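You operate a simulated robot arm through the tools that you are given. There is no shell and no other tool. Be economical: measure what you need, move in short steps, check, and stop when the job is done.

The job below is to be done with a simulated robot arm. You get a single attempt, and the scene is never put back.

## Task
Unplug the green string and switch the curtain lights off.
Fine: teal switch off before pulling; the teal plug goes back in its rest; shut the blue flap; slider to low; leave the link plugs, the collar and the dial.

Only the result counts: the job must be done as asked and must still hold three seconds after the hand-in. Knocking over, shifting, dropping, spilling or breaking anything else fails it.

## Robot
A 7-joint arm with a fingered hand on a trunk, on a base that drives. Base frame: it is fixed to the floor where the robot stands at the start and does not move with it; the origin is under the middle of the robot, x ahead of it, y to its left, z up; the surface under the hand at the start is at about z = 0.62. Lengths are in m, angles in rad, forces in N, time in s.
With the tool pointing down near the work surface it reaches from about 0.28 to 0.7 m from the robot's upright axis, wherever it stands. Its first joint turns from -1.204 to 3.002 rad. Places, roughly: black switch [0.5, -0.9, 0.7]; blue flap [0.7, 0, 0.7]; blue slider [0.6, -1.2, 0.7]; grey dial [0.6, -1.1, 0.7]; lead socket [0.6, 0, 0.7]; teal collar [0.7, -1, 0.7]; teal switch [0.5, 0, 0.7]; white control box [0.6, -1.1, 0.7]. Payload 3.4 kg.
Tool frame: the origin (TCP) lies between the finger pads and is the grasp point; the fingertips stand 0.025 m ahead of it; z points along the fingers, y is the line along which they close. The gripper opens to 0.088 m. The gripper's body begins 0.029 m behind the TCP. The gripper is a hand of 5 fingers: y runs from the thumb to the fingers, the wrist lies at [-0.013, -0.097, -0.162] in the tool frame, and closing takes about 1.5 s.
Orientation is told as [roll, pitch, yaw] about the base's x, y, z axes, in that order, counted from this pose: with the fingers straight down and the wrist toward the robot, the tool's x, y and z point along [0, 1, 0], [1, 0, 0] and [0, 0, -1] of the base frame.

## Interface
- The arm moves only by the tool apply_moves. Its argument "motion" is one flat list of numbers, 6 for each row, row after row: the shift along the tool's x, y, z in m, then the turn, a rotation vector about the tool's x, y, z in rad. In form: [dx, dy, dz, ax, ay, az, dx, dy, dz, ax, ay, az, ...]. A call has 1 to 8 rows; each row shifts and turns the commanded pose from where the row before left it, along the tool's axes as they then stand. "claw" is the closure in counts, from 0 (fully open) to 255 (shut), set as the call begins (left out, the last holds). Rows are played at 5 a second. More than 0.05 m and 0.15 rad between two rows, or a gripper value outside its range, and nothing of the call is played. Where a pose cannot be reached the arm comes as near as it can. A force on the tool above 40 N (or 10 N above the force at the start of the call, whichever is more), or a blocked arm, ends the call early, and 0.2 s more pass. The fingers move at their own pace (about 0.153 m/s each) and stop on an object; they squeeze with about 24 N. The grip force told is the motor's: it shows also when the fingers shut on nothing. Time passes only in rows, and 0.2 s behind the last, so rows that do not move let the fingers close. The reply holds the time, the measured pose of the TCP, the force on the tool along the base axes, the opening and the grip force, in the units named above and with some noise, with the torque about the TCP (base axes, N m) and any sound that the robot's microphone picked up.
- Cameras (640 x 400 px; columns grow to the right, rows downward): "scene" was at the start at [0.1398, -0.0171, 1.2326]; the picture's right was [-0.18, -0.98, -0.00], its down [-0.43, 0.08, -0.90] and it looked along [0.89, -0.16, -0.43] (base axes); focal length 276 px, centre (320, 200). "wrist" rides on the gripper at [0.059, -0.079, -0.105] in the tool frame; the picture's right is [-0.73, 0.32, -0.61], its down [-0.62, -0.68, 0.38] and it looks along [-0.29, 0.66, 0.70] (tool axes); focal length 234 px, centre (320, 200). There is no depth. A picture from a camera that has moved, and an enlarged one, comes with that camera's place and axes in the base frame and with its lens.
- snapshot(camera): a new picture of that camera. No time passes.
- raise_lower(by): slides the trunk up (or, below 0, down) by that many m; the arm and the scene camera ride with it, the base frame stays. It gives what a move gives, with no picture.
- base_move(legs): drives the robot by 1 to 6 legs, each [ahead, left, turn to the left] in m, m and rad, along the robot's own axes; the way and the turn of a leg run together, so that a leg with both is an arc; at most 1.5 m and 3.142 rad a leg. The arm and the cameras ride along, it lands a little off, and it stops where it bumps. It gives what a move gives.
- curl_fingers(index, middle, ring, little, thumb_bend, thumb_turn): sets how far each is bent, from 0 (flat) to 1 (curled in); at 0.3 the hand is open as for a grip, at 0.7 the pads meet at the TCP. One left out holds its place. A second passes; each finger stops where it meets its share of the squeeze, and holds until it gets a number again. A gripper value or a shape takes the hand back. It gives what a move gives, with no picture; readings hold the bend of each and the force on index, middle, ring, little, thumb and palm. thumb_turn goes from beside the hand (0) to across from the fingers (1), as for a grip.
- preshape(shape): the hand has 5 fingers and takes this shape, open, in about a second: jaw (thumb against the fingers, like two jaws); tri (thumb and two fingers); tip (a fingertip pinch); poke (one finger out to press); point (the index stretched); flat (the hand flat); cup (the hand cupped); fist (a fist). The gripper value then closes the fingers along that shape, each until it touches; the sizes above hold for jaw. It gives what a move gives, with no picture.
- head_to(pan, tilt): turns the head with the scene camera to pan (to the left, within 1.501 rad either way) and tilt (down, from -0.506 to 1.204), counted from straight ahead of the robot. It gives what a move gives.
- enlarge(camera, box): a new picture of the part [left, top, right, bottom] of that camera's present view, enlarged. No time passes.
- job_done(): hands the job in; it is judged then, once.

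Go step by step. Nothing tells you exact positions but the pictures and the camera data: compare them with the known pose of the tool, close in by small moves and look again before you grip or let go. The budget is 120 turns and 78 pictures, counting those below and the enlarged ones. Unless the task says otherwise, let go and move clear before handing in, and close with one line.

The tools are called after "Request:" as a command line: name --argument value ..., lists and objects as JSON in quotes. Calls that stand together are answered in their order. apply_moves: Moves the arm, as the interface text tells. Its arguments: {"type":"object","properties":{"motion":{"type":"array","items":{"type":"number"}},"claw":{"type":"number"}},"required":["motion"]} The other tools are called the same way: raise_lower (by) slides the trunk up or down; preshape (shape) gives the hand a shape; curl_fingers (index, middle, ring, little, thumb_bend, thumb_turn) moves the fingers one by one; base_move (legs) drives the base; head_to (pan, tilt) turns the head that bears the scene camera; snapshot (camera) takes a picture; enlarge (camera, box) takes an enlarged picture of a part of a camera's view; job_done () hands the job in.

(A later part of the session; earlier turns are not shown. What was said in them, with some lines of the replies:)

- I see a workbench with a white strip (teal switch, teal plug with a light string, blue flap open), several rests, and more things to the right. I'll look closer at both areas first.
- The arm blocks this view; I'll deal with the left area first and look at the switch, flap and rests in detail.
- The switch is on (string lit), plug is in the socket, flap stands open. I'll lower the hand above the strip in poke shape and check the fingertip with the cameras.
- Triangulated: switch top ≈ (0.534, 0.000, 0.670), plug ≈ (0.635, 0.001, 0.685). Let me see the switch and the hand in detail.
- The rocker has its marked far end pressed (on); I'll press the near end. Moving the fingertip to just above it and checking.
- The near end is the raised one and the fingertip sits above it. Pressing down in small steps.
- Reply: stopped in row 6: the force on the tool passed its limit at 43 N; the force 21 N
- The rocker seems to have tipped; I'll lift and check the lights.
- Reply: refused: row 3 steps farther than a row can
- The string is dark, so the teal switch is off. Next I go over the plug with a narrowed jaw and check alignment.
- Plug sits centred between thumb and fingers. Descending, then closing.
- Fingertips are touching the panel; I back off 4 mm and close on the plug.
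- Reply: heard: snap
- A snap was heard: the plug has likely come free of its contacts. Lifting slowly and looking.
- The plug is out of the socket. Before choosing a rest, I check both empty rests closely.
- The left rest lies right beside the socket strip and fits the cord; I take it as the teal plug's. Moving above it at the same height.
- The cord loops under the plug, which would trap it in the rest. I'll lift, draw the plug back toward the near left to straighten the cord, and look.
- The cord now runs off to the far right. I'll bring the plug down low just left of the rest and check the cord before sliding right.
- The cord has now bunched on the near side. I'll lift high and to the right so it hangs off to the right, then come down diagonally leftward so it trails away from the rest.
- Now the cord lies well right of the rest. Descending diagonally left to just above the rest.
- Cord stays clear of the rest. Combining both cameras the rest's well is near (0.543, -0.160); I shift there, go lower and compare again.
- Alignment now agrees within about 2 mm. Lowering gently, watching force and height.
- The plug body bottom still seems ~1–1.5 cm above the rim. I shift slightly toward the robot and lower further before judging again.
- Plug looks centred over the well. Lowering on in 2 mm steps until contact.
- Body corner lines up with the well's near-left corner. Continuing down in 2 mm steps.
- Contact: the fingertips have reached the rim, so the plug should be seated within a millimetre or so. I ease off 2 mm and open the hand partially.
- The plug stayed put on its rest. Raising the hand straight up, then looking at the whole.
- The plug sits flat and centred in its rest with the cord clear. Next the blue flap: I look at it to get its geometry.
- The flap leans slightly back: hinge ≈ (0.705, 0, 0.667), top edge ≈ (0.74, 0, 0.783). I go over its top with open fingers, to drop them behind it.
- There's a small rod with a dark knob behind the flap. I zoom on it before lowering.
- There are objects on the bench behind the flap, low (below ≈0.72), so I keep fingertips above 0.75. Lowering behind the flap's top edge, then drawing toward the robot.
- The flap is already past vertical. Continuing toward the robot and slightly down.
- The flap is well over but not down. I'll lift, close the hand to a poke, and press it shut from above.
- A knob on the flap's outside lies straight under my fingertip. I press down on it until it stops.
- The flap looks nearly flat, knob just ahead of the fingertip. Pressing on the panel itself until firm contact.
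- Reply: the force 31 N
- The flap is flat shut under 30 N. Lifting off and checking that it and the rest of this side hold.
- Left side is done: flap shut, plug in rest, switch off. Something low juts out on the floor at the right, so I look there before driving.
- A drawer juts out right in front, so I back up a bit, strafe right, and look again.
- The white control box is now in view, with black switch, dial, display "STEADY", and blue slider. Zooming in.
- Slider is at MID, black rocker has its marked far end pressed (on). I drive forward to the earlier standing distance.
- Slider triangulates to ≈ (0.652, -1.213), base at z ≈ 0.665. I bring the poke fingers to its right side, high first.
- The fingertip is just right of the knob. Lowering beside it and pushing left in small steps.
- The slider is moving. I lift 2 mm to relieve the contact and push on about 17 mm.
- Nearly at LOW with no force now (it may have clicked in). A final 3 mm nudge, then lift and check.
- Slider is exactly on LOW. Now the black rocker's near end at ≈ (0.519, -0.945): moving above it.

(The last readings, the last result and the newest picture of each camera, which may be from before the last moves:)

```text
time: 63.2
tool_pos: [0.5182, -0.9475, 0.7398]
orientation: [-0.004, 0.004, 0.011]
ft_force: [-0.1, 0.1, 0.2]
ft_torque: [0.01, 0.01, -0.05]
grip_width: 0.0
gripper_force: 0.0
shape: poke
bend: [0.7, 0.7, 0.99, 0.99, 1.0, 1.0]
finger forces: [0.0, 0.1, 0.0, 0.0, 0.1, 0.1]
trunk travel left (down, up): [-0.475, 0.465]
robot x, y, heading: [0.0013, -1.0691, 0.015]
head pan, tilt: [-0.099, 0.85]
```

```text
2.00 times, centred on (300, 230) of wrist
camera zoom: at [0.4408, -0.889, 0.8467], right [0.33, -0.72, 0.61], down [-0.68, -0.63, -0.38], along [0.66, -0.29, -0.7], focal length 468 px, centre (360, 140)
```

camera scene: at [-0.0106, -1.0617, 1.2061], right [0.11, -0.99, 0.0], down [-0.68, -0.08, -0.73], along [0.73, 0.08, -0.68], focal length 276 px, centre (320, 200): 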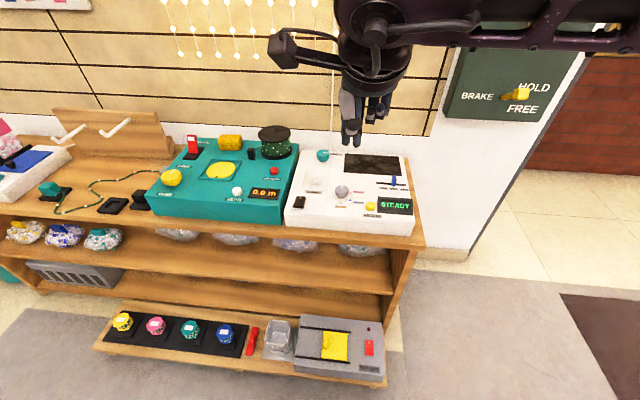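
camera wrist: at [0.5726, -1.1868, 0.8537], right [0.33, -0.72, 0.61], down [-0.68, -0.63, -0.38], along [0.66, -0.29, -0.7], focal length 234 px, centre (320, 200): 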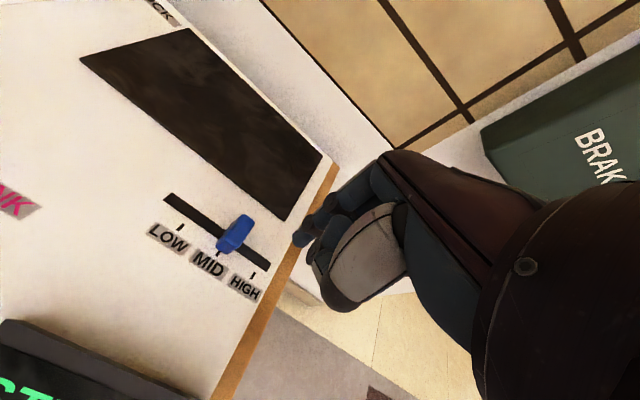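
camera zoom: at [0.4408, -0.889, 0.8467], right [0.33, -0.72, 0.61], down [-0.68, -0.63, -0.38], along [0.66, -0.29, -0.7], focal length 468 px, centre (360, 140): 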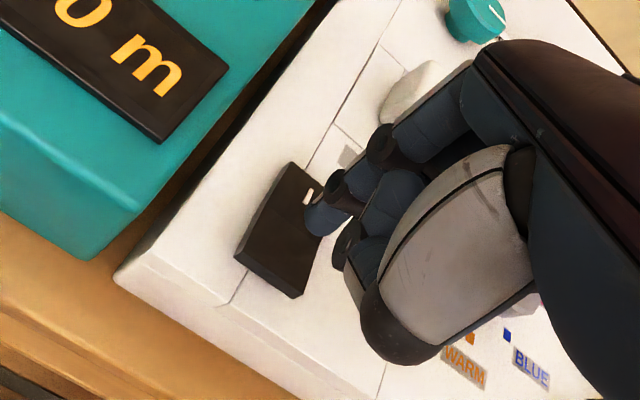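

Same alignment as with the teal rocker. Pressing.

Request:
apply_moves --motion '[0, 0, 0.015, 0, 0, 0, 0, 0, 0.01, 0, 0, 0, 0, 0, 0.008, 0, 0, 0, 0, 0, 0.004, 0, 0, 0, 0, 0, 0.004, 0, 0, 0, 0, 0, 0.003, 0, 0, 0]'

Request:
apply_moves --motion '[0, 0, -0.03, 0, 0, 0, 0, 0, -0.05, 0, 0, 0, 0, 0, -0.05, 0, 0, 0, 0, -0.02, -0.04, 0, 0, 0, 0, -0.02, -0.04, 0, 0, 0, 0, -0.02, -0.04, 0, 0, 0]'

Request:
head_to --pan 0.15 --tilt 0.55

Request:
snapshot --camera "scene"

```text
time: 64.3
tool_pos: [0.5213, -0.9474, 0.7128]
orientation: [0.006, -0.015, 0.009]
ft_force: [-2.2, -0.9, 22.1]
ft_torque: [0.0, 0.01, -0.03]
grip_width: 0.0
gripper_force: 0.1
shape: poke
bend: [0.7, 0.7, 0.99, 0.99, 1.0, 1.0]
finger forces: [16.1, 6.3, 0.0, 0.0, 0.0, 0.1]
trunk travel left (down, up): [-0.475, 0.465]
robot x, y, heading: [0.0006, -1.0705, 0.013]
head pan, tilt: [-0.099, 0.85]
stopped in row 5: the force on the tool passed its limit at 44 N (the readings are from after the stop); the commanded pose is now the measured one
```

```text
time: 65.7
tool_pos: [0.4588, -0.9484, 0.9605]
orientation: [0.0, -0.007, 0.008]
ft_force: [-0.1, 0.1, 0.1]
ft_torque: [0.0, -0.04, -0.02]
grip_width: 0.0
gripper_force: 0.0
shape: poke
bend: [0.7, 0.7, 0.99, 0.99, 1.0, 1.0]
finger forces: [0.0, 0.0, 0.0, 0.0, 0.0, 0.0]
trunk travel left (down, up): [-0.475, 0.465]
robot x, y, heading: [-0.0013, -1.0696, 0.013]
head pan, tilt: [-0.099, 0.85]
```

```text
time: 66.5
tool_pos: [0.4609, -0.9481, 0.9573]
orientation: [0.002, -0.007, 0.009]
ft_force: [-0.2, -0.1, 0.5]
ft_torque: [0.03, 0.01, 0.03]
grip_width: 0.0001
gripper_force: 0.1
shape: poke
bend: [0.7, 0.7, 0.99, 0.99, 1.0, 1.0]
finger forces: [0.0, 0.1, 0.1, 0.0, 0.0, 0.0]
trunk travel left (down, up): [-0.475, 0.465]
robot x, y, heading: [0.0039, -1.0681, 0.01]
head pan, tilt: [0.15, 0.55]
```

```text
9 pictures are left
camera scene: at [0.1383, -1.0548, 1.2234], right [0.16, -0.99, 0.0], down [-0.52, -0.08, -0.85], along [0.84, 0.14, -0.52], focal length 276 px, centre (320, 200)
```

scene: 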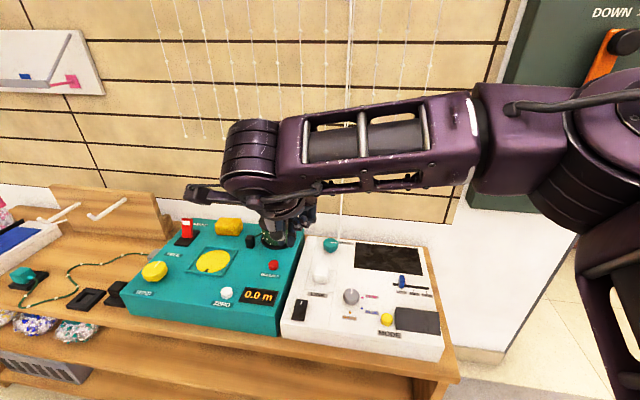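

The curtain lights and display are dark. A last check on the control box and on the left side.

Request:
enlarge --camera "scene" --box '[270, 225, 460, 350]'

Request:
head_to --pan 0.9 --tilt 0.5

Request:
snapshot --camera "scene"

```text
3.20 times, centred on (365, 288) of scene
camera zoom: at [0.1383, -1.0548, 1.2234], right [0.16, -0.99, 0.0], down [-0.52, -0.08, -0.85], along [0.84, 0.14, -0.52], focal length 884 px, centre (176, -80)
```

zoom: 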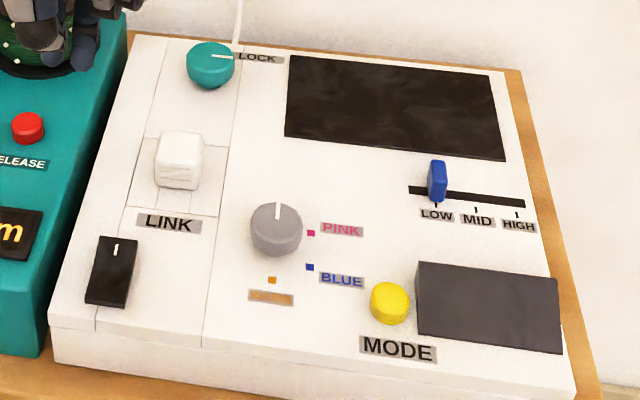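

```text
time: 67.6
tool_pos: [0.4599, -0.947, 0.9581]
orientation: [0.001, -0.006, 0.009]
ft_force: [-0.2, 0.4, -1.0]
ft_torque: [-0.01, -0.02, 0.0]
grip_width: 0.0
gripper_force: 0.0
shape: poke
bend: [0.7, 0.7, 0.99, 0.99, 1.0, 1.0]
finger forces: [0.0, 0.0, 0.1, 0.0, 0.0, 0.1]
trunk travel left (down, up): [-0.475, 0.465]
robot x, y, heading: [-0.0029, -1.0687, 0.013]
head pan, tilt: [0.901, 0.499]
```

```text
7 pictures are left
camera scene: at [0.1056, -0.9973, 1.2281], right [0.79, -0.61, 0.0], down [-0.29, -0.38, -0.88], along [0.54, 0.69, -0.48], focal length 276 px, centre (320, 200)
```

scene: 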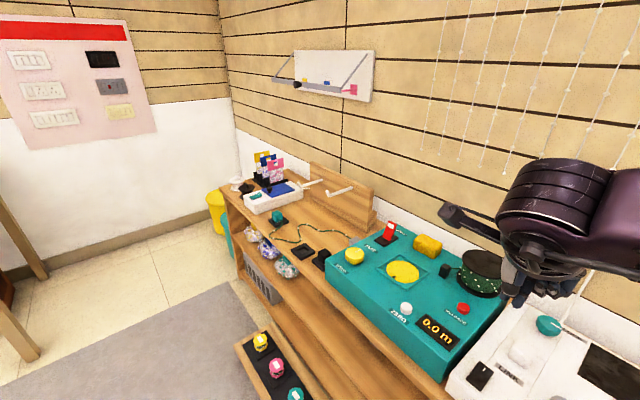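

Request:
enlarge --camera "scene" --box '[235, 170, 345, 270]'

```text
4.00 times, centred on (290, 220) of scene
camera zoom: at [0.1056, -0.9973, 1.2281], right [0.79, -0.61, 0.0], down [-0.29, -0.38, -0.88], along [0.54, 0.69, -0.48], focal length 1106 px, centre (440, 120)
```

zoom: 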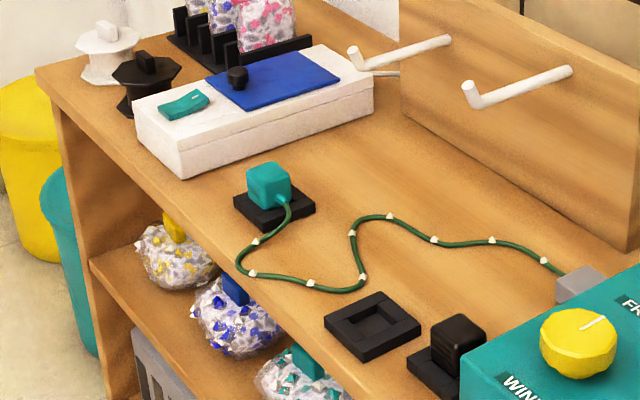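

Everything is as asked: the plug sits in its rest, the flap is shut, both switches are off, the slider is on LOW, and the hand is clear.

Request:
job_done

```text
The job is handed in.
```

I switched the teal switch off and then unplugged the green string. The teal plug is in the empty rest beside its socket; nothing marked which rest was its own, so I took the nearest. The blue flap is shut, the curtain lights are off and the slider is on LOW. I did not touch the link plugs, collar or dial.
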